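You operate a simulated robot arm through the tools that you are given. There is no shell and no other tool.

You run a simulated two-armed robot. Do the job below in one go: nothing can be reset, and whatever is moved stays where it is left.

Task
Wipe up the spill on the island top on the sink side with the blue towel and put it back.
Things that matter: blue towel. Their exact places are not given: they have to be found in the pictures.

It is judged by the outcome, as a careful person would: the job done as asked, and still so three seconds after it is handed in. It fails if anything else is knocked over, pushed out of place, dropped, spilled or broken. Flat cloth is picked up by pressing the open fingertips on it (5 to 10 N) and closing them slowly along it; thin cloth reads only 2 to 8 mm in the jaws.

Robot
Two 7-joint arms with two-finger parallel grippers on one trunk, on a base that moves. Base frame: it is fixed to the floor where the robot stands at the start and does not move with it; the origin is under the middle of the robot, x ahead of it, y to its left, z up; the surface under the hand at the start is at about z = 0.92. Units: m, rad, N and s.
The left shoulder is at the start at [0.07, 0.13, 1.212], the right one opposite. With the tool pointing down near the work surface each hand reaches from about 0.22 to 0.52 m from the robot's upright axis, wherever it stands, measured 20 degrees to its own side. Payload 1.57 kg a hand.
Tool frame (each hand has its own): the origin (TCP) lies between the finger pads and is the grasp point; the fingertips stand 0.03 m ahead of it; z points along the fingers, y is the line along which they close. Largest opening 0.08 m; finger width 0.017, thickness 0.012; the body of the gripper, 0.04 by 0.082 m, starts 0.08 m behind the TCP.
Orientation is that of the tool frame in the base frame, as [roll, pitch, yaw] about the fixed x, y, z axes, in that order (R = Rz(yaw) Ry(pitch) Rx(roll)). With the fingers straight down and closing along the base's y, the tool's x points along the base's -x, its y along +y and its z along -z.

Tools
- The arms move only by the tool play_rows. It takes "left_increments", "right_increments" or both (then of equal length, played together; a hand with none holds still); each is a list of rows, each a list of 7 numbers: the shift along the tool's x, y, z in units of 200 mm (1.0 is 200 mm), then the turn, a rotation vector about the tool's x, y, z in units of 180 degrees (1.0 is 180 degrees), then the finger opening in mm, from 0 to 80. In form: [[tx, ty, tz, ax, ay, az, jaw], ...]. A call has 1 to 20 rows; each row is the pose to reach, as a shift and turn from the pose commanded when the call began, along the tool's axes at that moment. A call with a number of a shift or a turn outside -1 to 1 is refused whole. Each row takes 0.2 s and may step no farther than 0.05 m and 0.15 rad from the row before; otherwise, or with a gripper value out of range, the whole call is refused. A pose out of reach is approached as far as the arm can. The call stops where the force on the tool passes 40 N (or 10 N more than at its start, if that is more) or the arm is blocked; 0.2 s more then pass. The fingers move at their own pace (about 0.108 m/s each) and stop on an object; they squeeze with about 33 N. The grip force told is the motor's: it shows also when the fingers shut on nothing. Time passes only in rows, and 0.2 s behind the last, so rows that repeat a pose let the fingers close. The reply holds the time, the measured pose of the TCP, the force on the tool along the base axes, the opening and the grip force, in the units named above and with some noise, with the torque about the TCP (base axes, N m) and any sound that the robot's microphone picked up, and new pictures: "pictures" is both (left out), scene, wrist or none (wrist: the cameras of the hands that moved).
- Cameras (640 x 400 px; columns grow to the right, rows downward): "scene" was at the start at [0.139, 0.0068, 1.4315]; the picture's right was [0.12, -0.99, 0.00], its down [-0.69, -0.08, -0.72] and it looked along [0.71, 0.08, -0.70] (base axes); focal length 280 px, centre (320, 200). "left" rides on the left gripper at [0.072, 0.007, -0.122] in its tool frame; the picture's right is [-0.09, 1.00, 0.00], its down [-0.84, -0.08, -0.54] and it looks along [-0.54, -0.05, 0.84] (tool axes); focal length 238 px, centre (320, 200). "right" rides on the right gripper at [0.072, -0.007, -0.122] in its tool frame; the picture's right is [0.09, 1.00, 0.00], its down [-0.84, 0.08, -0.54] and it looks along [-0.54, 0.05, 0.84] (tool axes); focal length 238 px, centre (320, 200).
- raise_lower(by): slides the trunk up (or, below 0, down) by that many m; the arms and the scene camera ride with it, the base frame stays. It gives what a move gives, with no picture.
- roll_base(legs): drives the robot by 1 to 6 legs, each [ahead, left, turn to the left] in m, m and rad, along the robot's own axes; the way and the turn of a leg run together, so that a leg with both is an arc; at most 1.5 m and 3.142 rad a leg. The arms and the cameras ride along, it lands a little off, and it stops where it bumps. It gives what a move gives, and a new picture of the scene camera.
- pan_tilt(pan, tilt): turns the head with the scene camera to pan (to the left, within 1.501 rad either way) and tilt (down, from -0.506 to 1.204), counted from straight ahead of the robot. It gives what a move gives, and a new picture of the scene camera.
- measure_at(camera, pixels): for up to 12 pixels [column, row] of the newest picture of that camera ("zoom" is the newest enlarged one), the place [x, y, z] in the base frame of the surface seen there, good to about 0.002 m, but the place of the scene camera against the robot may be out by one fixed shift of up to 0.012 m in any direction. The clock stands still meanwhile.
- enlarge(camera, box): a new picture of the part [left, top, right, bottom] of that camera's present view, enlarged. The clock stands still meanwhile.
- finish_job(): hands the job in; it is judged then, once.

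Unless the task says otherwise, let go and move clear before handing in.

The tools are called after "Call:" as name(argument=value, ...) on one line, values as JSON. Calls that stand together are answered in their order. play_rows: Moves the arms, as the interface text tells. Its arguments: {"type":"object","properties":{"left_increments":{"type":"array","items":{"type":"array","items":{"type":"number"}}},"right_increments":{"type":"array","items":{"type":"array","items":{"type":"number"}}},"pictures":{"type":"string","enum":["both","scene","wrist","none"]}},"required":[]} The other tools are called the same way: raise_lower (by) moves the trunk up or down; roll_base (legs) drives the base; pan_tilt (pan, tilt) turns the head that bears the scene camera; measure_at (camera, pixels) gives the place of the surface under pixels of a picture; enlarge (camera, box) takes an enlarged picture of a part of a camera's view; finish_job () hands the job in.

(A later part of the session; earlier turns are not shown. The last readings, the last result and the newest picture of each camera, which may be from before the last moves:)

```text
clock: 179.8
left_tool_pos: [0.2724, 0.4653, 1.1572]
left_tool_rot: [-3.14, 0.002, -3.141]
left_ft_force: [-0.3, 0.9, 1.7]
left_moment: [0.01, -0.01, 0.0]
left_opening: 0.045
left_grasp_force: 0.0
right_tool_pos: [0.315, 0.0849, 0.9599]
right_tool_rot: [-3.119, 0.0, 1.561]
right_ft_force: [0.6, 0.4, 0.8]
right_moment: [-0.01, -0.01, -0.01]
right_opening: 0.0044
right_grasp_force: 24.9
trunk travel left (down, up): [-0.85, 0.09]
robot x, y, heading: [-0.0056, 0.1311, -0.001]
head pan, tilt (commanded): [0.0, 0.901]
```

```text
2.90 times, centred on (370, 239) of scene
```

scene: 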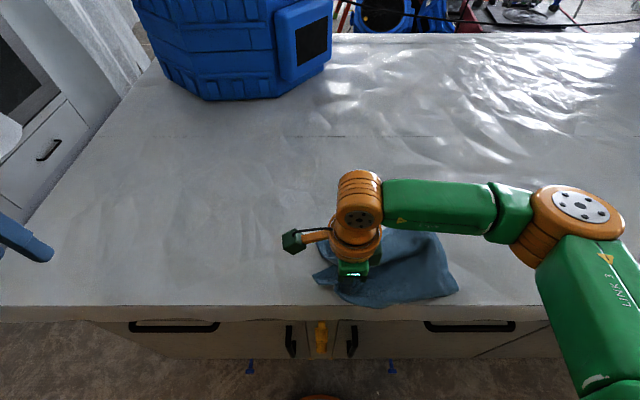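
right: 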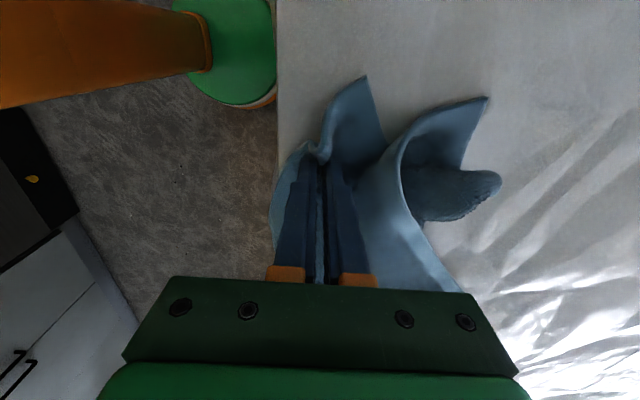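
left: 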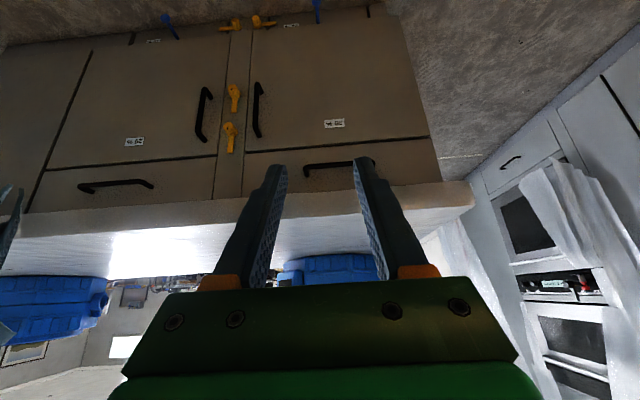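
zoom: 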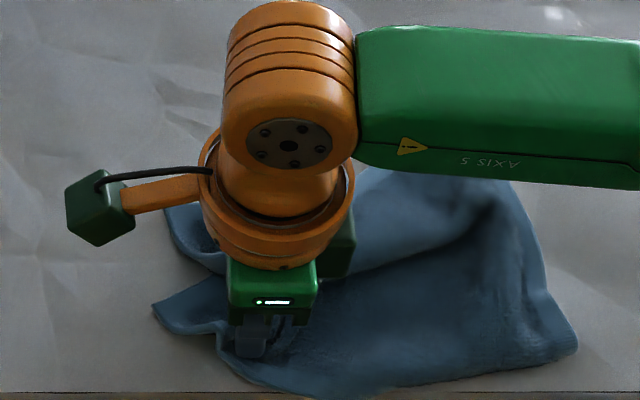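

Pulled out well. I release here, rise and look again.

Call:
play_rows(right_increments=[[0, 0, 0.01, 0, 0, 0, 10], [0, 0, 0.01, 0, 0, 0, 20], [0, 0, 0.0, 0, 0, 0, 30], [0, 0, -0.15, 0, 0, 0, 36], [0, 0, -0.35, 0, 0, 0, 36], [0, 0.1, -0.5, 0, 0, 0, 36], [0, 0.3, -0.6, 0, 0, 0, 36], [0, 0.5, -0.65, 0, 0, 0, 36]], pictures="none")

Call:
roll_base(legs=[[0, -0.18, 0]])

Call:
enlarge(camera="scene", box=[180, 170, 420, 320])

Call:
measure_at(camera="zoom", pixels=[[100, 100], [200, 100], [300, 100], [400, 100], [100, 300], [200, 300], [300, 300], [400, 300]])

```text
clock: 181.6
left_tool_pos: [0.2728, 0.4675, 1.157]
left_tool_rot: [-3.14, 0.0, -3.141]
left_ft_force: [0.0, -0.3, -0.9]
left_moment: [0.01, 0.02, 0.01]
left_opening: 0.0449
left_grasp_force: 0.0
right_tool_pos: [0.4206, 0.085, 1.0874]
right_tool_rot: [-3.119, 0.005, 1.564]
right_ft_force: [0.5, -0.3, -0.2]
right_moment: [0.0, 0.01, 0.0]
right_opening: 0.036
right_grasp_force: 0.1
trunk travel left (down, up): [-0.85, 0.09]
robot x, y, heading: [0.0008, 0.1289, 0.001]
head pan, tilt (commanded): [0.0, 0.901]
```

```text
clock: 183.1
left_tool_pos: [0.27, 0.2899, 1.1563]
left_tool_rot: [-3.137, 0.002, 3.141]
left_ft_force: [-0.3, -0.3, 0.0]
left_moment: [-0.07, -0.03, -0.02]
left_opening: 0.0449
left_grasp_force: 0.0
right_tool_pos: [0.4195, -0.0918, 1.0876]
right_tool_rot: [-3.121, 0.003, 1.561]
right_ft_force: [1.6, 0.3, 0.3]
right_moment: [-0.03, 0.01, -0.03]
right_opening: 0.036
right_grasp_force: 0.1
trunk travel left (down, up): [-0.85, 0.09]
robot x, y, heading: [-0.0023, -0.052, 0.001]
head pan, tilt (commanded): [0.0, 0.901]
```

scene: 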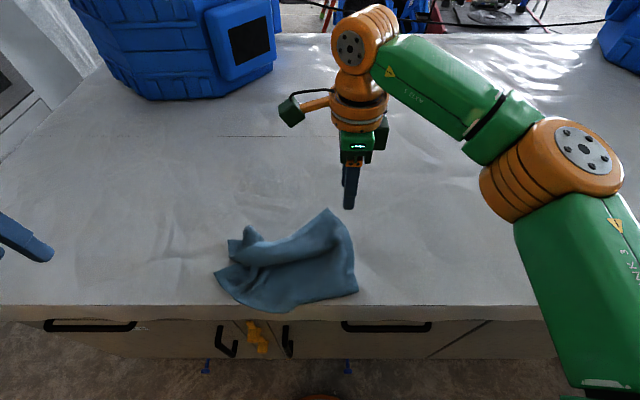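

```text
2.67 times, centred on (300, 245) of scene
```

zoom: 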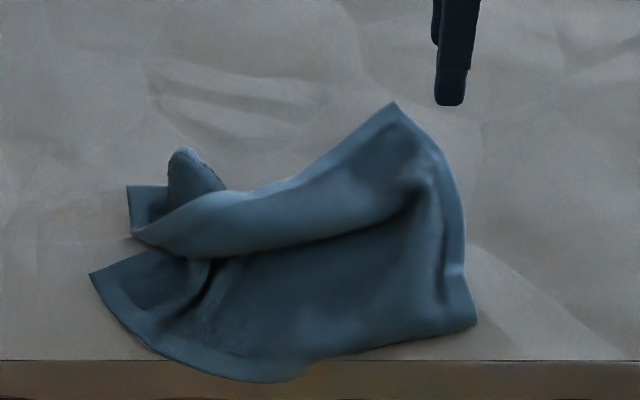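

```text
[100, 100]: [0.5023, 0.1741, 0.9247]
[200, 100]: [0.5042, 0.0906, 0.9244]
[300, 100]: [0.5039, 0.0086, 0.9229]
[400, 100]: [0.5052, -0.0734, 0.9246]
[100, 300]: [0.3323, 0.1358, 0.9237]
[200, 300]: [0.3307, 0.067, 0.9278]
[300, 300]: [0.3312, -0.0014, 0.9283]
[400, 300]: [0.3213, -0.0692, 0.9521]
```

Now the near-left corner is out at zoom (92, 272); the far-left part still has a small standing lobe at (185, 155) and the near hem slightly overhangs the edge at (270, 378). I look with the left wrist camera as well.

Call:
enlarge(camera="left", box=[0, 60, 340, 280])

Call:
measure_at(camera="scene", pixels=[[215, 273], [229, 241], [248, 230], [262, 240], [335, 211], [357, 290], [280, 308], [230, 258], [250, 250], [300, 235], [350, 265]])

```text
1.82 times, centred on (170, 170) of left
```

zoom: 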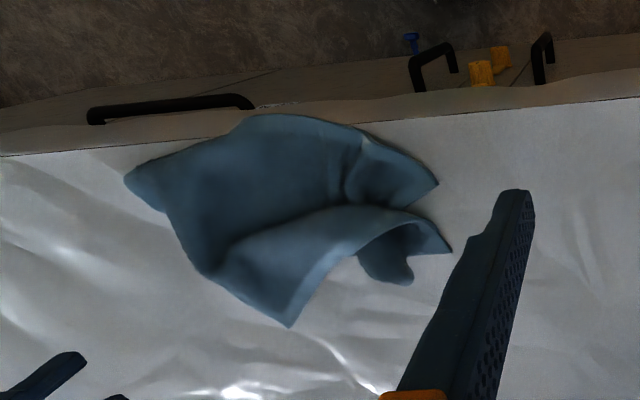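

```text
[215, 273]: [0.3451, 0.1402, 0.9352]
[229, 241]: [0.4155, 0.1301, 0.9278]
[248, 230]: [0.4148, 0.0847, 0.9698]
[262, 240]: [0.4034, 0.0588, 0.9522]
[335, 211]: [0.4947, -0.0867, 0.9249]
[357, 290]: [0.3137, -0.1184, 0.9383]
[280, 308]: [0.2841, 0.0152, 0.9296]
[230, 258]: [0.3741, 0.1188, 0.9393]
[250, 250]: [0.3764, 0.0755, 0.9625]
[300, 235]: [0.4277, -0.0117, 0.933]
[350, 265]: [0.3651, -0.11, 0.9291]
```

The far-left corner is at (0.416, 0.130), pulled in. I drive left to take that corner with the right hand and pull it away from me.

Call:
roll_base(legs=[[0, 0.27, 0]])

Call:
play_rows(right_increments=[[-0.1, -0.01, 0.1, 0, 0, 0, 36], [-0.2, -0.02, 0.2, 0, 0, 0, 36], [-0.22, -0.03, 0.3, 0, 0, 0, 36], [-0.22, -0.03, 0.36, 0, 0, 0, 36], [-0.22, -0.03, 0.36, 0, 0, 0, 36]], pictures="both")

Call:
enlarge(camera="right", box=[160, 60, 480, 260])

Call:
measure_at(camera="zoom", pixels=[[320, 100], [320, 150], [320, 200], [280, 120], [360, 120], [250, 160], [400, 160], [300, 60], [360, 60]])

```text
clock: 185.0
left_tool_pos: [0.2704, 0.5546, 1.1589]
left_tool_rot: [3.141, 0.0, -3.138]
left_ft_force: [-0.5, 0.1, 0.6]
left_moment: [-0.01, -0.01, 0.0]
left_opening: 0.045
left_grasp_force: 0.0
right_tool_pos: [0.4187, 0.172, 1.0882]
right_tool_rot: [-3.12, 0.0, 1.564]
right_ft_force: [0.1, 0.1, 0.4]
right_moment: [-0.01, -0.01, -0.01]
right_opening: 0.0361
right_grasp_force: 0.1
trunk travel left (down, up): [-0.85, 0.09]
robot x, y, heading: [0.0007, 0.2172, 0.002]
head pan, tilt (commanded): [0.0, 0.901]
```

scene: 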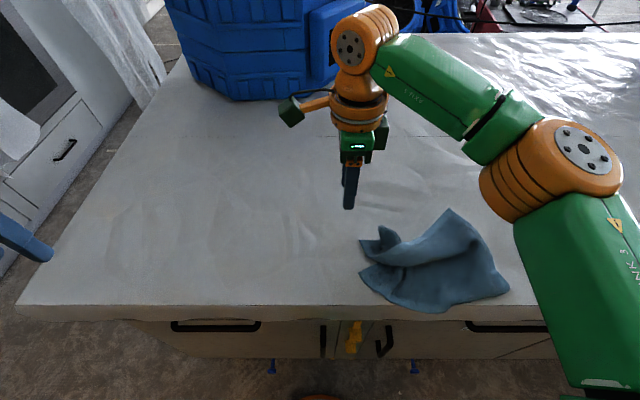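

```text
clock: 186.2
left_tool_pos: [0.2705, 0.5544, 1.158]
left_tool_rot: [-3.141, -0.001, -3.139]
left_ft_force: [0.0, 0.0, -0.4]
left_moment: [0.01, -0.03, 0.01]
left_opening: 0.045
left_grasp_force: 0.1
right_tool_pos: [0.4106, 0.1283, 1.0164]
right_tool_rot: [-3.117, 0.002, 1.564]
right_ft_force: [-0.7, -0.4, -0.5]
right_moment: [-0.01, 0.01, -0.02]
right_opening: 0.0359
right_grasp_force: 0.1
trunk travel left (down, up): [-0.85, 0.09]
robot x, y, heading: [-0.0004, 0.2193, -0.002]
head pan, tilt (commanded): [0.0, 0.901]
```

scene: 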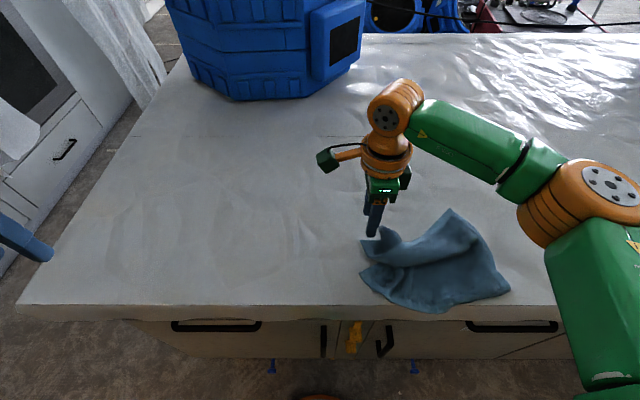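
right: 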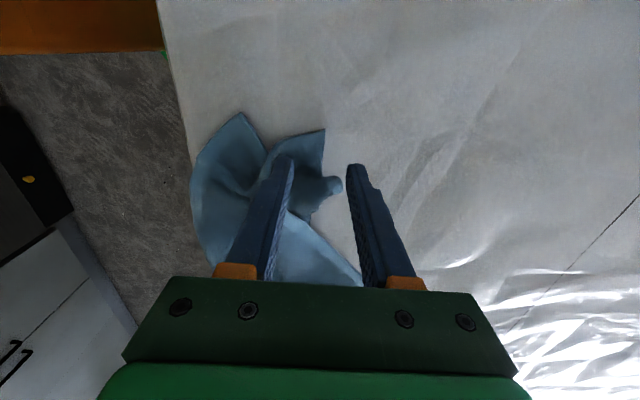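

```text
2.00 times, centred on (320, 160) of right
```

zoom: 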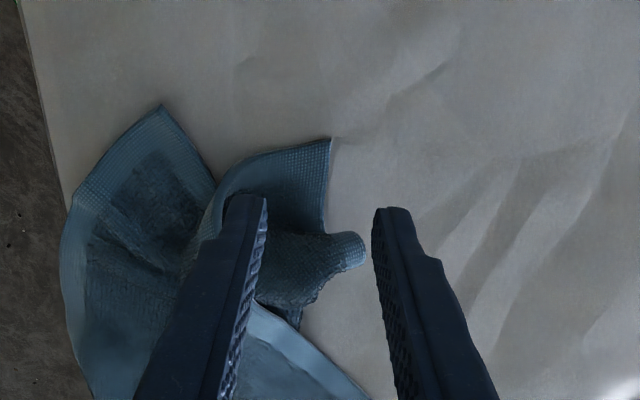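

```text
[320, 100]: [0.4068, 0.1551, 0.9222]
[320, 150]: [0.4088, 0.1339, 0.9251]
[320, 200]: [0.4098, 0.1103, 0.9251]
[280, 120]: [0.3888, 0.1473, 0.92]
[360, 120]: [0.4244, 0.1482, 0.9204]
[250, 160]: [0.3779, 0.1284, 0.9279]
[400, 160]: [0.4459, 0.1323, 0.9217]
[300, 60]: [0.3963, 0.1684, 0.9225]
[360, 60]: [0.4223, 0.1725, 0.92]
```

The far-left corner flap lies flat between wrist-zoom (230–328, 145–225). I position at (0.394, 0.122) with a 22 mm opening and lower to it.

Call:
play_rows(right_increments=[[-0.03, -0.083, 0.08, 0, 0, 0, 22], [-0.03, -0.083, 0.16, 0, 0, 0, 22], [-0.03, -0.083, 0.23, 0, 0, 0, 22], [-0.03, -0.083, 0.28, 0, 0, 0, 22], [-0.03, -0.083, 0.3, 0, 0, 0, 22]], pictures="wrist")

```text
clock: 187.4
left_tool_pos: [0.2702, 0.5562, 1.1575]
left_tool_rot: [-3.14, 0.001, -3.141]
left_ft_force: [0.5, -0.2, -0.4]
left_moment: [0.02, 0.0, 0.02]
left_opening: 0.0449
left_grasp_force: 0.1
right_tool_pos: [0.3918, 0.1239, 0.9546]
right_tool_rot: [-3.118, 0.001, 1.566]
right_ft_force: [0.0, -0.3, -0.8]
right_moment: [0.0, 0.03, 0.01]
right_opening: 0.0221
right_grasp_force: 0.1
trunk travel left (down, up): [-0.85, 0.09]
robot x, y, heading: [-0.001, 0.2192, 0.002]
head pan, tilt (commanded): [0.0, 0.901]
```

right: 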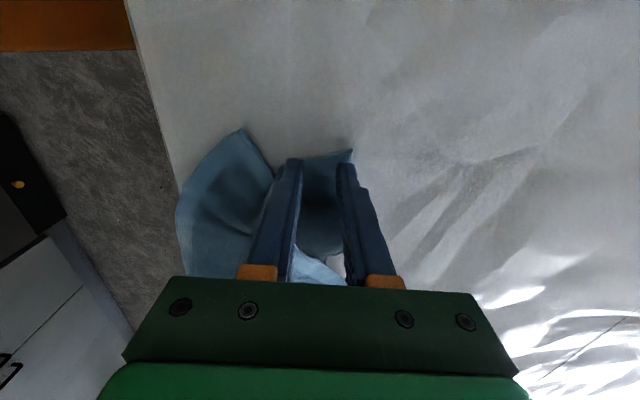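

Not touching yet; I lower 4 mm more.

Call:
play_rows(right_increments=[[0, 0, 0.012, 0, 0, 0, 22], [0, 0, 0.018, 0, 0, 0, 22], [0, 0, 0.018, 0, 0, 0, 22]], pictures="none")

```text
clock: 188.2
left_tool_pos: [0.2699, 0.5562, 1.1573]
left_tool_rot: [-3.14, 0.003, -3.139]
left_ft_force: [0.5, -0.1, 0.1]
left_moment: [-0.01, 0.03, -0.02]
left_opening: 0.045
left_grasp_force: 0.0
right_tool_pos: [0.3923, 0.1237, 0.9528]
right_tool_rot: [-3.12, 0.004, 1.564]
right_ft_force: [2.2, -0.4, 7.7]
right_moment: [-0.09, -0.11, -0.02]
right_opening: 0.0222
right_grasp_force: 0.3
trunk travel left (down, up): [-0.85, 0.09]
robot x, y, heading: [0.0012, 0.2188, -0.001]
head pan, tilt (commanded): [0.0, 0.901]
```

Contact at 7.7 N; I close slowly.

Call:
play_rows(right_increments=[[0, 0, 0, 0, 0, 0, 19], [0, 0, 0, 0, 0, 0, 16], [0, 0, 0, 0, 0, 0, 13], [0, 0, 0, 0, 0, 0, 10], [0, 0, 0, 0, 0, 0, 7], [0, 0, 0, 0, 0, 0, 4], [0, 0, 0, 0, 0, 0, 0], [0, 0, 0, 0, 0, 0, 0], [0, 0, 0, 0, 0, 0, 0]], pictures="wrist")

```text
clock: 190.2
left_tool_pos: [0.2688, 0.5562, 1.1567]
left_tool_rot: [-3.14, 0.002, -3.139]
left_ft_force: [-0.1, 0.3, 0.0]
left_moment: [-0.03, -0.04, -0.03]
left_opening: 0.0452
left_grasp_force: 0.1
right_tool_pos: [0.3905, 0.1244, 0.9524]
right_tool_rot: [-3.12, 0.0, 1.563]
right_ft_force: [1.9, -0.2, 9.7]
right_moment: [-0.01, 0.01, -0.01]
right_opening: 0.0036
right_grasp_force: 24.8
trunk travel left (down, up): [-0.85, 0.09]
robot x, y, heading: [-0.0043, 0.2184, 0.0]
head pan, tilt (commanded): [0.0, 0.901]
```

right: 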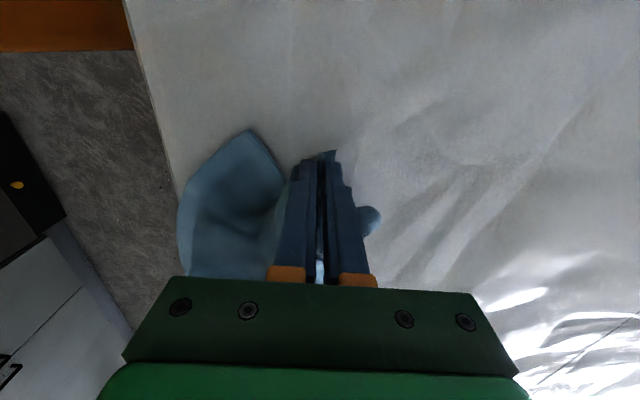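

Caught (3.6 mm). I lift 3 cm, move it 9 cm away and set it down.

Call:
play_rows(right_increments=[[0, 0, -0.08, 0, 0, 0, 0], [0, 0.02, -0.16, 0, 0, 0, 0], [0.02, 0.1, -0.18, 0, 0, 0, 0], [0.04, 0.2, -0.18, 0, 0, 0, 0], [0.05, 0.3, -0.16, 0, 0, 0, 0], [0.05, 0.38, -0.12, 0, 0, 0, 0], [0.05, 0.44, -0.06, 0, 0, 0, 0], [0.05, 0.46, -0.02, 0, 0, 0, 0]], pictures="both")

Call:
enlarge(camera="scene", box=[340, 170, 560, 320])

```text
clock: 192.0
left_tool_pos: [0.2698, 0.5551, 1.1576]
left_tool_rot: [3.141, 0.003, -3.139]
left_ft_force: [-0.1, 0.3, 0.3]
left_moment: [0.06, 0.03, 0.0]
left_opening: 0.045
left_grasp_force: 0.0
right_tool_pos: [0.4726, 0.1275, 0.9585]
right_tool_rot: [-3.121, 0.002, 1.567]
right_ft_force: [-0.2, -0.3, 0.3]
right_moment: [0.04, 0.02, -0.02]
right_opening: 0.0035
right_grasp_force: 24.9
right hand out of reach, approached as far as the arm can: row 7, 8
trunk travel left (down, up): [-0.85, 0.09]
robot x, y, heading: [0.0035, 0.2176, 0.003]
head pan, tilt (commanded): [0.0, 0.901]
```

scene: 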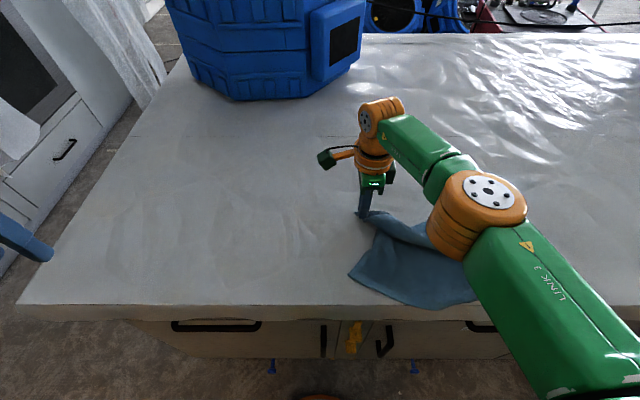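
right: 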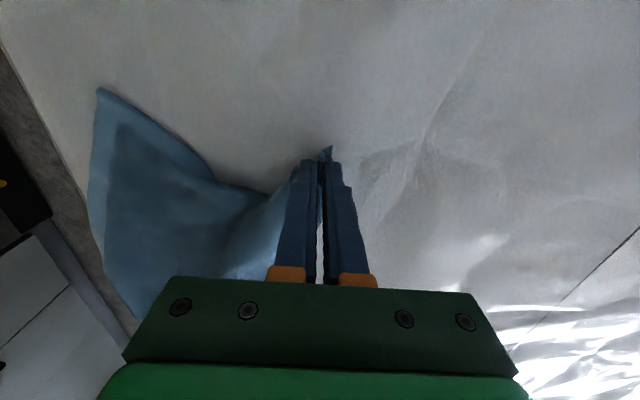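

```text
2.67 times, centred on (450, 245) of scene
```

zoom: 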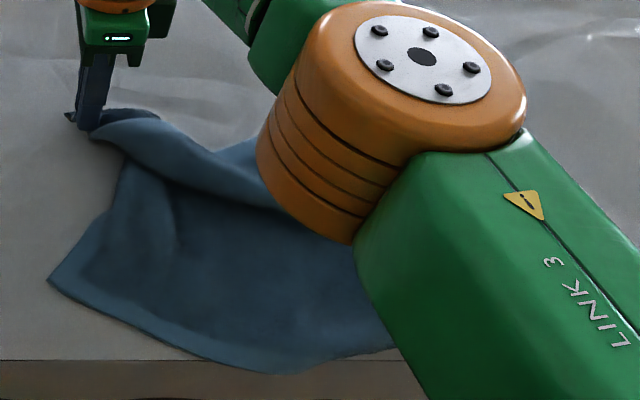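

The left edge has opened up: far-left corner at the hand, near-left at (50, 280). I release and check the whole towel.

Call:
play_rows(right_increments=[[0, 0, 0.02, 0, 0, 0, 0], [0, 0, 0.025, 0, 0, 0, 10], [0, 0, 0.02, 0, 0, 0, 20], [0, 0, 0.0, 0, 0, 0, 30], [0, 0, -0.15, 0, 0, 0, 36], [0, 0, -0.35, 0, 0, 0, 36], [0, 0, -0.5, 0, 0, 0, 36]], pictures="none")

Call:
roll_base(legs=[[0, -0.32, 0]])

Call:
enlarge(camera="scene", box=[150, 170, 390, 320])

Call:
enlarge(camera="left", box=[60, 40, 400, 260])

```text
clock: 193.6
left_tool_pos: [0.2694, 0.5569, 1.1566]
left_tool_rot: [-3.14, 0.002, -3.14]
left_ft_force: [-0.4, -0.2, -0.2]
left_moment: [0.01, 0.0, -0.01]
left_opening: 0.0449
left_grasp_force: 0.2
right_tool_pos: [0.4724, 0.1304, 1.0595]
right_tool_rot: [-3.123, 0.003, 1.567]
right_ft_force: [0.3, -0.2, -0.2]
right_moment: [0.01, 0.03, 0.0]
right_opening: 0.0357
right_grasp_force: 0.0
trunk travel left (down, up): [-0.85, 0.09]
robot x, y, heading: [-0.0003, 0.2199, -0.002]
head pan, tilt (commanded): [0.0, 0.901]
```

```text
clock: 195.7
left_tool_pos: [0.2717, 0.2376, 1.157]
left_tool_rot: [-3.136, 0.0, -3.141]
left_ft_force: [-0.4, 0.4, 0.0]
left_moment: [-0.02, 0.03, 0.01]
left_opening: 0.0453
left_grasp_force: 0.2
right_tool_pos: [0.4723, -0.1897, 1.0586]
right_tool_rot: [-3.121, 0.003, 1.563]
right_ft_force: [0.2, 0.2, -0.4]
right_moment: [-0.02, 0.01, -0.02]
right_opening: 0.0363
right_grasp_force: 0.0
trunk travel left (down, up): [-0.85, 0.09]
robot x, y, heading: [-0.0041, -0.1024, 0.002]
head pan, tilt (commanded): [0.0, 0.901]
```

scene: 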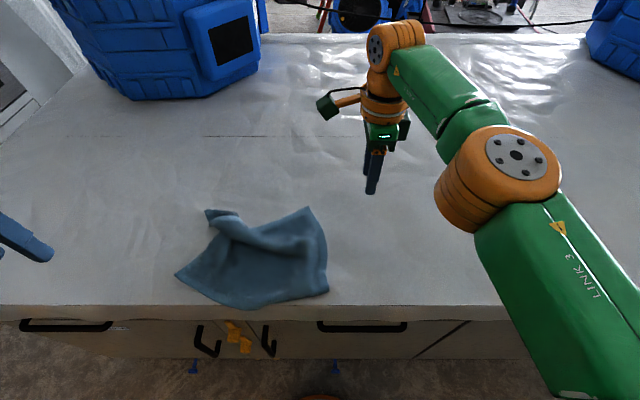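

```text
2.67 times, centred on (270, 245) of scene
```

zoom: 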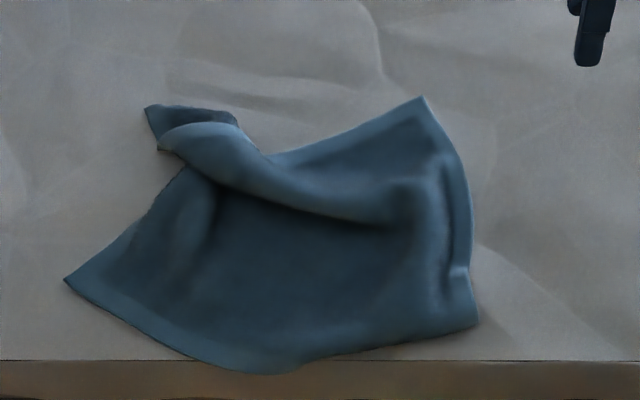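

```text
1.82 times, centred on (230, 150) of left
```

zoom: 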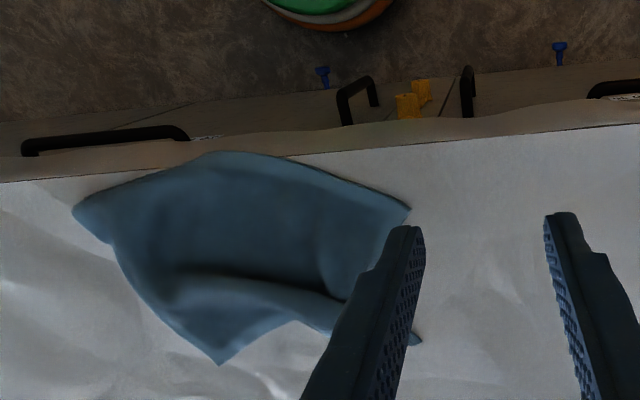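

Now it lies open, with only a soft roll near the far hem and the far-left corner tip turned at (190, 120). I measure it, then pull it by the right edge toward its original place.

Call:
enlarge(camera="scene", box=[150, 170, 390, 320])

Call:
measure_at(camera="zoom", pixels=[[68, 281], [148, 110], [422, 100], [475, 322], [270, 368], [468, 230], [435, 240], [320, 250], [235, 120], [270, 160], [330, 200], [200, 230]])

```text
2.67 times, centred on (270, 245) of scene
```

zoom: 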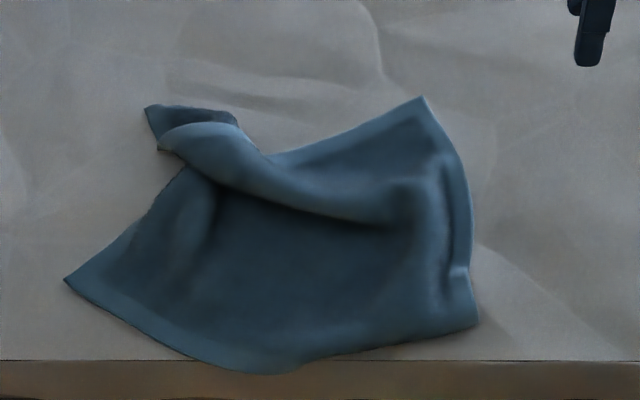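

```text
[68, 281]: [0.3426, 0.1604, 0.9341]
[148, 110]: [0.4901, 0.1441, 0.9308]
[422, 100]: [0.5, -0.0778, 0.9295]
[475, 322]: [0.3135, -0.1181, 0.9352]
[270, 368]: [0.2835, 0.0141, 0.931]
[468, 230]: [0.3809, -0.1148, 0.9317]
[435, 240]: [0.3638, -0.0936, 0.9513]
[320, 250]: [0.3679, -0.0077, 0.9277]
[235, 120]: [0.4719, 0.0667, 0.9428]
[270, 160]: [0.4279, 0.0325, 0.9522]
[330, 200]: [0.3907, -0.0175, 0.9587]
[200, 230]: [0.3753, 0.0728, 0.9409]
```

I take the far-right corner again at about (0.472, -0.072) and pull it right to straighten the far hem.

Call:
play_rows(right_increments=[[0.15, 0, 0.05, 0, 0, 0, 24], [0.3, 0, 0.1, 0, 0, 0, 24], [0.45, 0, 0.2, 0, 0, 0, 24], [0.59, 0, 0.3, 0, 0, 0, 24], [0.59, 0, 0.4, 0, 0, 0, 24], [0.59, 0, 0.46, 0, 0, 0, 24], [0.59, 0, 0.48, 0, 0, 0, 24]], pictures="wrist")

Call:
enlarge(camera="right", box=[160, 60, 480, 260])

```text
clock: 197.3
left_tool_pos: [0.2708, 0.2361, 1.1584]
left_tool_rot: [-3.139, 0.002, -3.14]
left_ft_force: [0.6, 0.1, 0.1]
left_moment: [0.02, 0.02, -0.02]
left_opening: 0.0449
left_grasp_force: 0.1
right_tool_pos: [0.4457, -0.1091, 0.9729]
right_tool_rot: [-3.119, 0.001, 1.564]
right_ft_force: [-0.2, 0.2, 0.7]
right_moment: [-0.04, 0.0, 0.01]
right_opening: 0.0238
right_grasp_force: 0.1
right hand out of reach, approached as far as the arm can: row 1, 2, 3, 4, 5, 6, 7
trunk travel left (down, up): [-0.85, 0.09]
robot x, y, heading: [-0.0008, -0.0997, 0.001]
head pan, tilt (commanded): [0.0, 0.901]
```

right: 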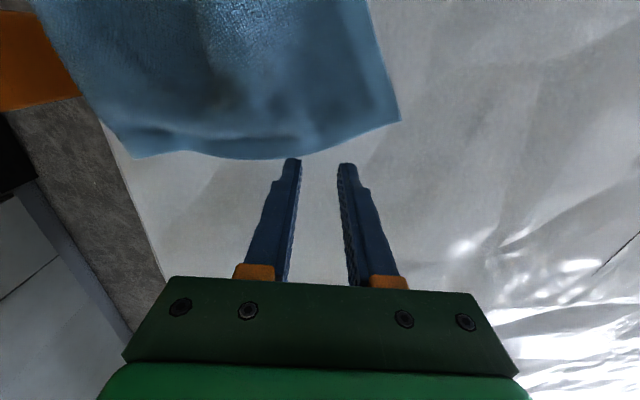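

```text
2.00 times, centred on (320, 160) of right
```

zoom: 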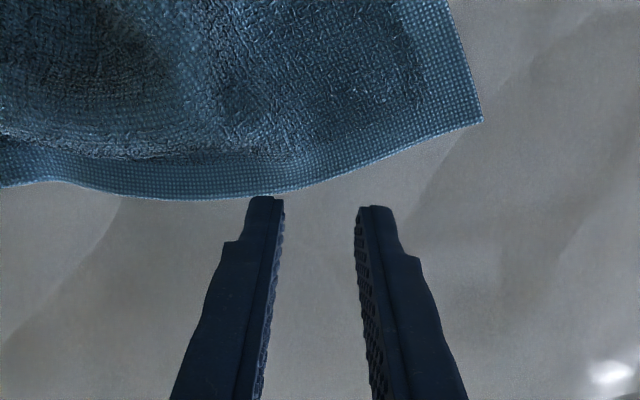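

The hand can't cross that far in; I raise it and shift the base left by 0.13 m first.

Call:
play_rows(right_increments=[[0, 0, -0.15, 0, 0, 0, 24], [0, 0, -0.3, 0, 0, 0, 24], [0, 0, -0.35, 0, 0, 0, 24]], pictures="none")

Call:
roll_base(legs=[[0, 0.13, 0]])

```text
clock: 198.1
left_tool_pos: [0.2707, 0.2347, 1.1578]
left_tool_rot: [-3.139, -0.001, -3.139]
left_ft_force: [-0.4, -0.9, -0.1]
left_moment: [-0.04, 0.02, 0.02]
left_opening: 0.0451
left_grasp_force: 0.2
right_tool_pos: [0.4475, -0.11, 1.0424]
right_tool_rot: [-3.12, 0.001, 1.564]
right_ft_force: [-0.7, 1.0, -0.2]
right_moment: [0.0, -0.03, 0.0]
right_opening: 0.0241
right_grasp_force: 0.0
trunk travel left (down, up): [-0.85, 0.09]
robot x, y, heading: [0.001, -0.1063, 0.003]
head pan, tilt (commanded): [0.0, 0.901]
```

```text
clock: 199.4
left_tool_pos: [0.2715, 0.3617, 1.1572]
left_tool_rot: [3.139, 0.001, 3.14]
left_ft_force: [0.3, -0.6, -0.1]
left_moment: [0.01, -0.02, 0.0]
left_opening: 0.0447
left_grasp_force: 0.1
right_tool_pos: [0.4472, 0.0179, 1.0422]
right_tool_rot: [-3.12, -0.002, 1.563]
right_ft_force: [-0.4, 0.8, -0.3]
right_moment: [0.0, 0.01, 0.01]
right_opening: 0.0237
right_grasp_force: 0.1
trunk travel left (down, up): [-0.85, 0.09]
robot x, y, heading: [0.0017, 0.0283, 0.004]
head pan, tilt (commanded): [0.0, 0.901]
```

scene: 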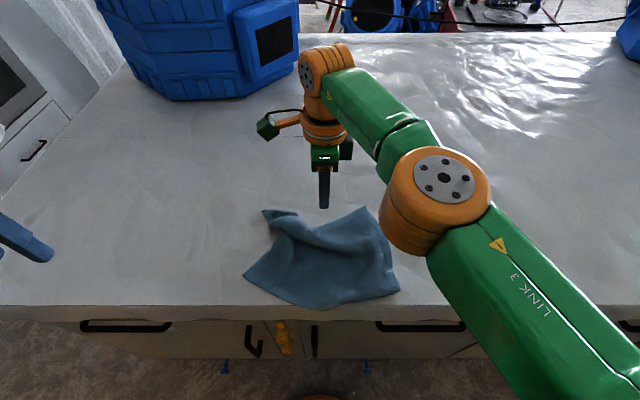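

Now I go over the far-right corner flap at (0.472, -0.068) and lower.

Call:
play_rows(right_increments=[[-0.11, 0.03, 0.05, 0, 0, 0, 24], [-0.22, 0.06, 0.1, 0, 0, 0, 24], [-0.33, 0.09, 0.2, 0, 0, 0, 24], [-0.43, 0.125, 0.3, 0, 0, 0, 24], [-0.43, 0.125, 0.37, 0, 0, 0, 24], [-0.43, 0.125, 0.4, 0, 0, 0, 24]], pictures="wrist")

Call:
enlarge(camera="right", box=[160, 60, 480, 260])

```text
clock: 200.8
left_tool_pos: [0.2712, 0.3643, 1.1566]
left_tool_rot: [-3.141, -0.001, 3.14]
left_ft_force: [-0.1, -0.6, 0.7]
left_moment: [-0.01, 0.03, -0.02]
left_opening: 0.0448
left_grasp_force: 0.1
right_tool_pos: [0.4734, -0.0669, 0.961]
right_tool_rot: [-3.119, 0.002, 1.56]
right_ft_force: [0.4, 0.2, -0.3]
right_moment: [0.01, 0.0, 0.01]
right_opening: 0.0239
right_grasp_force: 0.1
right hand out of reach, approached as far as the arm can: row 2, 3, 4, 5, 6
trunk travel left (down, up): [-0.85, 0.09]
robot x, y, heading: [0.0016, 0.0283, -0.002]
head pan, tilt (commanded): [0.0, 0.901]
```

right: 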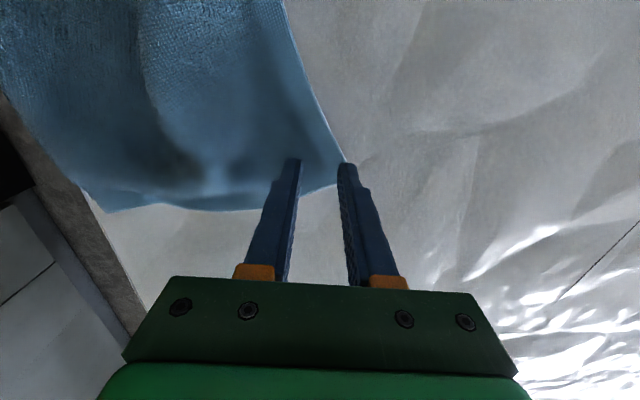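

```text
2.00 times, centred on (320, 160) of right
```

zoom: 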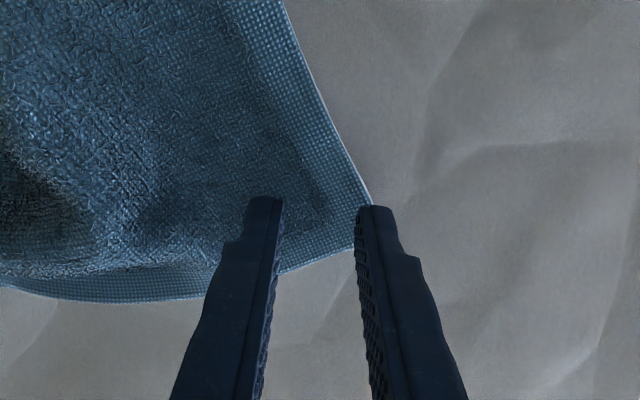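

The corner is right at the outer finger; I shift 1 cm inward, press and close.

Call:
play_rows(right_increments=[[0.06, -0.06, 0, 0, 0, 0, 24], [0.06, -0.06, 0.02, 0, 0, 0, 24], [0.06, -0.06, 0.035, 0, 0, 0, 24], [0.06, -0.06, 0.042, 0, 0, 0, 24]], pictures="none")

```text
clock: 201.8
left_tool_pos: [0.2716, 0.3644, 1.1571]
left_tool_rot: [-3.141, 0.001, 3.141]
left_ft_force: [0.0, -0.6, 0.5]
left_moment: [0.03, 0.02, 0.0]
left_opening: 0.0451
left_grasp_force: 0.1
right_tool_pos: [0.4679, -0.051, 0.9539]
right_tool_rot: [-3.122, 0.002, 1.562]
right_ft_force: [0.7, -0.4, 1.9]
right_moment: [0.01, 0.01, -0.03]
right_opening: 0.0241
right_grasp_force: 0.1
right hand out of reach, approached as far as the arm can: row 1, 2, 3, 4
trunk travel left (down, up): [-0.85, 0.09]
robot x, y, heading: [0.0009, 0.0294, 0.004]
head pan, tilt (commanded): [0.0, 0.901]
```

Call:
play_rows(right_increments=[[0, 0, 0.01, 0, 0, 0, 24], [0, 0, 0.01, 0, 0, 0, 20], [0, 0, 0.01, 0, 0, 0, 16], [0, 0, 0.01, 0, 0, 0, 12], [0, 0, 0.01, 0, 0, 0, 8], [0, 0, 0.01, 0, 0, 0, 4], [0, 0, 0.01, 0, 0, 0, 0], [0, 0, 0.01, 0, 0, 0, 0], [0, 0, 0.01, 0, 0, 0, 0]], pictures="wrist")

```text
clock: 203.8
left_tool_pos: [0.2678, 0.3644, 1.1575]
left_tool_rot: [-3.141, 0.003, -3.141]
left_ft_force: [-0.5, 0.0, -0.1]
left_moment: [0.03, 0.02, 0.02]
left_opening: 0.0452
left_grasp_force: 0.3
right_tool_pos: [0.4663, -0.0513, 0.9526]
right_tool_rot: [-3.125, 0.001, 1.561]
right_ft_force: [-1.2, -0.7, 10.6]
right_moment: [0.02, 0.06, 0.0]
right_opening: 0.0038
right_grasp_force: 24.4
trunk travel left (down, up): [-0.85, 0.09]
robot x, y, heading: [-0.0024, 0.0279, 0.001]
head pan, tilt (commanded): [0.0, 0.901]
```

right: 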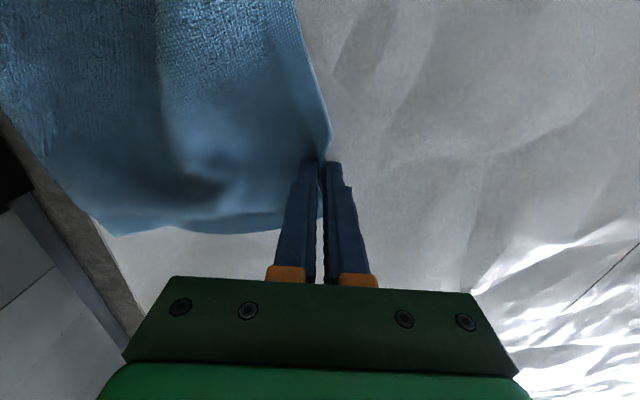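

Held (3.8 mm). I ease off the top and drive right 0.2 m, drawing the far hem straight and the towel along.

Call:
play_rows(right_increments=[[0, 0, -0.02, 0, 0, 0, 0], [0, 0, -0.025, 0, 0, 0, 0]], pictures="none")

Call:
roll_base(legs=[[0, -0.2, 0]])

Call:
enlarge(camera="scene", box=[150, 170, 390, 320])

```text
clock: 204.4
left_tool_pos: [0.2701, 0.3635, 1.158]
left_tool_rot: [-3.141, 0.002, -3.141]
left_ft_force: [0.2, 0.1, 0.2]
left_moment: [0.0, 0.04, 0.01]
left_opening: 0.045
left_grasp_force: 0.0
right_tool_pos: [0.4701, -0.0522, 0.956]
right_tool_rot: [-3.121, 0.002, 1.562]
right_ft_force: [0.3, 0.4, -0.4]
right_moment: [-0.01, -0.04, -0.01]
right_opening: 0.0038
right_grasp_force: 24.4
trunk travel left (down, up): [-0.85, 0.09]
robot x, y, heading: [-0.0034, 0.0259, 0.003]
head pan, tilt (commanded): [0.0, 0.901]
```

```text
clock: 206.0
left_tool_pos: [0.2703, 0.1686, 1.1554]
left_tool_rot: [-3.137, 0.001, -3.14]
left_ft_force: [0.0, 0.6, -1.1]
left_moment: [-0.04, 0.0, 0.02]
left_opening: 0.045
left_grasp_force: 0.1
right_tool_pos: [0.4694, -0.2487, 0.9573]
right_tool_rot: [-3.12, 0.005, 1.564]
right_ft_force: [1.2, 1.1, 1.0]
right_moment: [0.0, -0.02, 0.0]
right_opening: 0.0037
right_grasp_force: 23.9
trunk travel left (down, up): [-0.85, 0.09]
robot x, y, heading: [0.0002, -0.1729, 0.0]
head pan, tilt (commanded): [0.0, 0.901]
```

scene: 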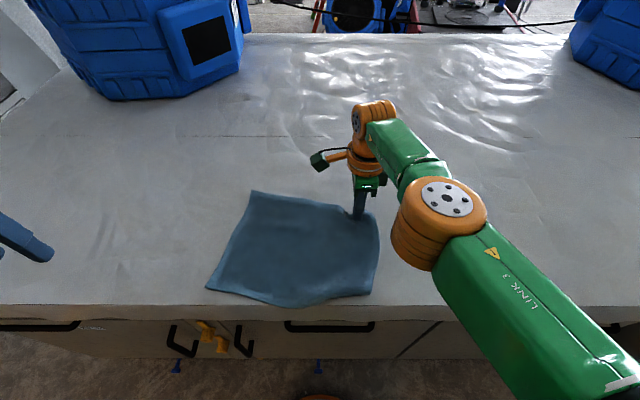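

```text
2.67 times, centred on (270, 245) of scene
```

zoom: 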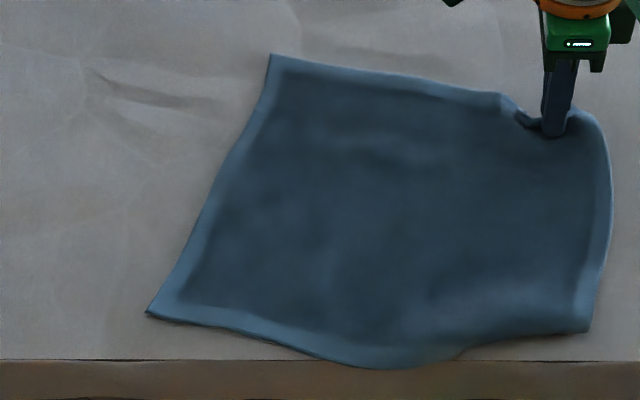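

It drew out beautifully flat. I measure its corners now to see how far it is from its original place.

Call:
measure_at(camera="zoom", pixels=[[272, 58], [152, 313], [588, 328], [590, 120], [380, 362], [400, 80], [210, 185], [605, 225], [380, 200]])

```text
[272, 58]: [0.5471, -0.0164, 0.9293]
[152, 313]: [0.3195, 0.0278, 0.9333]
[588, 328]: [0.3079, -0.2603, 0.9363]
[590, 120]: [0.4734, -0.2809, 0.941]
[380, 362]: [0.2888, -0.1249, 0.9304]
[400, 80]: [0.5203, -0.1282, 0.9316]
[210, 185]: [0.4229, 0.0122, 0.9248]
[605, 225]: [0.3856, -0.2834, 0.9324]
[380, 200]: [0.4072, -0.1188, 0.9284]
```

The towel is flat with its centre at about (0.415, -0.133); originally it was (0.485, -0.14), so it still has to go about 7 cm away from me. I release this corner, shift the base and take it at its centre to slide it forward.

Call:
play_rows(right_increments=[[0, 0, 0.005, 0, 0, 0, 8], [0, 0, 0.005, 0, 0, 0, 18], [0, 0, 0, 0, 0, 0, 26], [0, 0, -0.1, 0, 0, 0, 26], [0, 0, -0.3, 0, 0, 0, 26], [0, 0, -0.45, 0, 0, 0, 26]], pictures="none")

Call:
roll_base(legs=[[0, 0.14, 0]])

Call:
enlarge(camera="scene", box=[200, 170, 440, 320])

Call:
measure_at(camera="zoom", pixels=[[320, 60], [320, 200], [420, 200], [520, 150], [560, 330], [280, 300]])

```text
clock: 207.4
left_tool_pos: [0.2698, 0.1654, 1.1577]
left_tool_rot: [-3.14, 0.002, -3.141]
left_ft_force: [0.5, 0.3, 0.7]
left_moment: [0.0, -0.02, 0.01]
left_opening: 0.045
left_grasp_force: 0.1
right_tool_pos: [0.4714, -0.25, 1.0474]
right_tool_rot: [-3.121, 0.004, 1.564]
right_ft_force: [-0.1, -0.7, 0.2]
right_moment: [-0.01, -0.01, 0.05]
right_opening: 0.0262
right_grasp_force: 0.1
trunk travel left (down, up): [-0.85, 0.09]
robot x, y, heading: [0.0005, -0.1742, 0.002]
head pan, tilt (commanded): [0.0, 0.901]
```

```text
clock: 208.7
left_tool_pos: [0.2699, 0.3009, 1.1579]
left_tool_rot: [3.141, -0.001, -3.139]
left_ft_force: [0.6, -0.2, 0.1]
left_moment: [0.04, 0.01, 0.0]
left_opening: 0.0448
left_grasp_force: 0.1
right_tool_pos: [0.4722, -0.1146, 1.0468]
right_tool_rot: [-3.12, -0.003, 1.564]
right_ft_force: [0.1, -0.6, 0.1]
right_moment: [0.03, 0.03, -0.02]
right_opening: 0.0261
right_grasp_force: 0.1
trunk travel left (down, up): [-0.85, 0.09]
robot x, y, heading: [-0.0028, -0.0332, -0.001]
head pan, tilt (commanded): [0.0, 0.901]
```

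scene: 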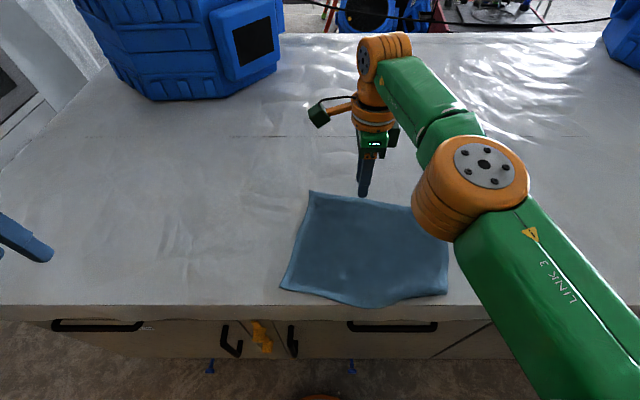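

```text
2.67 times, centred on (320, 245) of scene
```

zoom: 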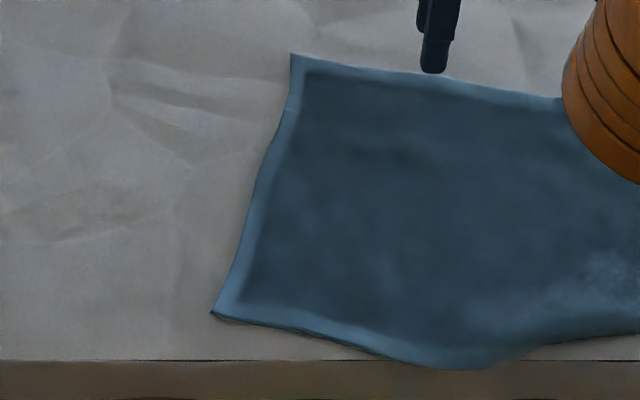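

```text
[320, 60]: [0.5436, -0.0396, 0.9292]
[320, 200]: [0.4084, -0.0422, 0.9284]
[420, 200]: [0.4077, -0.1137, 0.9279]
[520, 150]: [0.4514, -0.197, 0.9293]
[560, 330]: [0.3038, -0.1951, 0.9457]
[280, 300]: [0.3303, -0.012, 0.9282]
```

Flat and single-layered everywhere. I go to (0.415, -0.155), a bit right of centre since the right side has farther to go, and lower with a 20 mm opening.

Call:
play_rows(right_increments=[[-0.06, -0.08, 0.08, 0, 0, 0, 20], [-0.12, -0.16, 0.16, 0, 0, 0, 20], [-0.18, -0.24, 0.24, 0, 0, 0, 20], [-0.2, -0.286, 0.34, 0, 0, 0, 20], [-0.2, -0.286, 0.41, 0, 0, 0, 20], [-0.2, -0.286, 0.445, 0, 0, 0, 20], [-0.2, -0.286, 0.45, 0, 0, 0, 20]], pictures="none")

```text
clock: 210.3
left_tool_pos: [0.2701, 0.3031, 1.1574]
left_tool_rot: [-3.14, 0.0, -3.141]
left_ft_force: [-0.4, 0.0, 0.2]
left_moment: [0.01, 0.01, 0.02]
left_opening: 0.045
left_grasp_force: 0.0
right_tool_pos: [0.4771, -0.1381, 0.966]
right_tool_rot: [-3.121, 0.001, 1.566]
right_ft_force: [0.4, 0.7, 0.1]
right_moment: [-0.01, 0.0, -0.01]
right_opening: 0.0201
right_grasp_force: 0.0
right hand out of reach, approached as far as the arm can: row 1, 2, 3, 4, 5, 6, 7
trunk travel left (down, up): [-0.85, 0.09]
robot x, y, heading: [-0.0043, -0.0362, -0.003]
head pan, tilt (commanded): [0.0, 0.901]
```

The arm is stuck in that wrist posture (target not reached). I lift and turn the wrist back to its normal orientation.

Call:
play_rows(right_increments=[[0, 0, -0.2, 0, 0, 0, 20], [0, 0, -0.4, 0, 0, -0.04, 20], [0, 0, -0.5, 0, 0, -0.08, 20], [0, 0, -0.5, 0, 0, -0.125, 20], [0, 0, -0.5, 0, 0, -0.17, 20], [0, 0, -0.5, 0, 0, -0.215, 20], [0, 0, -0.5, 0, 0, -0.26, 20], [0, 0, -0.5, 0, 0, -0.305, 20], [0, 0, -0.5, 0, 0, -0.35, 20], [0, 0, -0.5, 0, 0, -0.395, 20], [0, 0, -0.5, 0, 0, -0.44, 20], [0, 0, -0.5, 0, 0, -0.48, 20], [0, 0, -0.5, 0, 0, -0.5, 20], [0, 0, -0.5, 0, 0, -0.5, 20]], pictures="both")

```text
clock: 213.3
left_tool_pos: [0.2695, 0.3034, 1.1565]
left_tool_rot: [-3.139, 0.0, -3.139]
left_ft_force: [0.2, 0.0, 0.4]
left_moment: [-0.01, 0.0, -0.02]
left_opening: 0.0446
left_grasp_force: 0.1
right_tool_pos: [0.4755, -0.1388, 1.0656]
right_tool_rot: [-3.141, -0.022, 3.136]
right_ft_force: [1.0, -1.6, -0.1]
right_moment: [0.0, 0.0, 0.01]
right_opening: 0.0201
right_grasp_force: 0.0
trunk travel left (down, up): [-0.85, 0.09]
robot x, y, heading: [-0.0007, -0.0356, 0.002]
head pan, tilt (commanded): [0.0, 0.901]
```

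scene: 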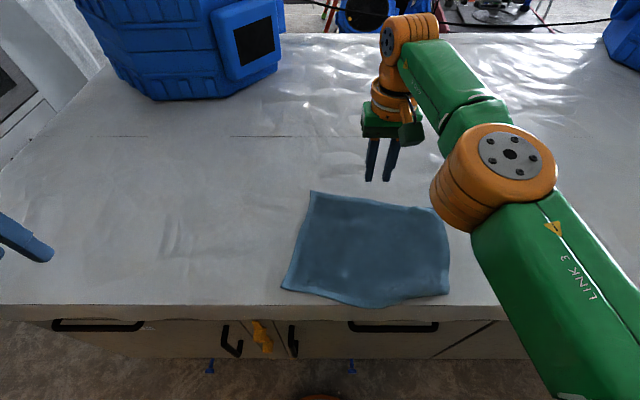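
right: 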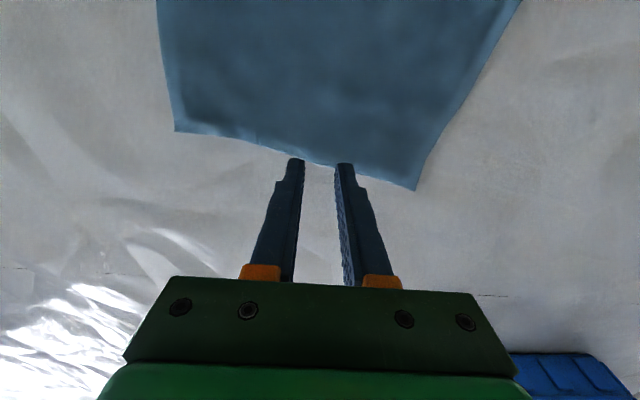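

The towel lies undisturbed. Now I move to (0.415, -0.155) and lower to it.

Call:
play_rows(right_increments=[[0.1, -0.03, 0.08, 0, 0, 0, 26], [0.2, -0.06, 0.16, 0, 0, 0, 26], [0.3, -0.08, 0.26, 0, 0, 0, 26], [0.3, -0.08, 0.38, 0, 0, 0, 26], [0.3, -0.08, 0.46, 0, 0, 0, 26], [0.3, -0.08, 0.52, 0, 0, 0, 26], [0.3, -0.08, 0.54, 0, 0, 0, 26]], pictures="none")

```text
clock: 214.9
left_tool_pos: [0.268, 0.3035, 1.1559]
left_tool_rot: [-3.138, 0.002, -3.14]
left_ft_force: [0.2, -0.1, -0.8]
left_moment: [-0.02, -0.03, 0.0]
left_opening: 0.0448
left_grasp_force: 0.0
right_tool_pos: [0.4145, -0.1525, 0.9596]
right_tool_rot: [-3.139, -0.017, 3.13]
right_ft_force: [-1.4, 0.4, -0.8]
right_moment: [-0.01, -0.07, -0.01]
right_opening: 0.0261
right_grasp_force: 0.1
right hand out of reach, approached as far as the arm can: row 1, 2, 3, 4, 5
trunk travel left (down, up): [-0.85, 0.09]
robot x, y, heading: [-0.0003, -0.0298, -0.004]
head pan, tilt (commanded): [0.0, 0.901]
```

Reached. I press down to contact.

Call:
play_rows(right_increments=[[0, 0, 0.015, 0, 0, 0, 26], [0, 0, 0.026, 0, 0, 0, 26], [0, 0, 0.03, 0, 0, 0, 26]], pictures="none")

```text
clock: 215.7
left_tool_pos: [0.2683, 0.3043, 1.158]
left_tool_rot: [-3.139, 0.001, -3.14]
left_ft_force: [-0.4, 0.6, 0.4]
left_moment: [0.02, 0.01, 0.01]
left_opening: 0.045
left_grasp_force: 0.2
right_tool_pos: [0.4124, -0.1536, 0.9534]
right_tool_rot: [-3.141, -0.02, 3.134]
right_ft_force: [-0.1, 1.2, 5.6]
right_moment: [0.01, -0.01, -0.01]
right_opening: 0.0259
right_grasp_force: 0.0
trunk travel left (down, up): [-0.85, 0.09]
robot x, y, heading: [-0.0008, -0.0321, -0.001]
head pan, tilt (commanded): [0.0, 0.901]
```

Pressing at 5.6 N; I close slowly.

Call:
play_rows(right_increments=[[0, 0, 0, 0, 0, 0, 23], [0, 0, 0, 0, 0, 0, 20], [0, 0, 0, 0, 0, 0, 17], [0, 0, 0, 0, 0, 0, 14], [0, 0, 0, 0, 0, 0, 11], [0, 0, 0, 0, 0, 0, 8], [0, 0, 0, 0, 0, 0, 4], [0, 0, 0, 0, 0, 0, 0], [0, 0, 0, 0, 0, 0, 0]], pictures="wrist")

```text
clock: 217.7
left_tool_pos: [0.2694, 0.3032, 1.1573]
left_tool_rot: [-3.139, 0.001, -3.139]
left_ft_force: [-0.8, 0.6, 0.4]
left_moment: [-0.05, 0.02, 0.06]
left_opening: 0.0452
left_grasp_force: 0.1
right_tool_pos: [0.4129, -0.1547, 0.9535]
right_tool_rot: [-3.137, -0.019, 3.136]
right_ft_force: [0.1, -0.2, 4.8]
right_moment: [0.02, 0.05, 0.02]
right_opening: 0.0039
right_grasp_force: 24.6
trunk travel left (down, up): [-0.85, 0.09]
robot x, y, heading: [-0.0035, -0.034, 0.002]
head pan, tilt (commanded): [0.0, 0.901]
```

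right: 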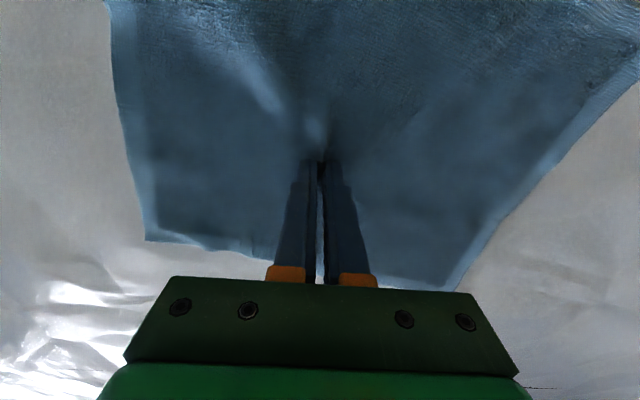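

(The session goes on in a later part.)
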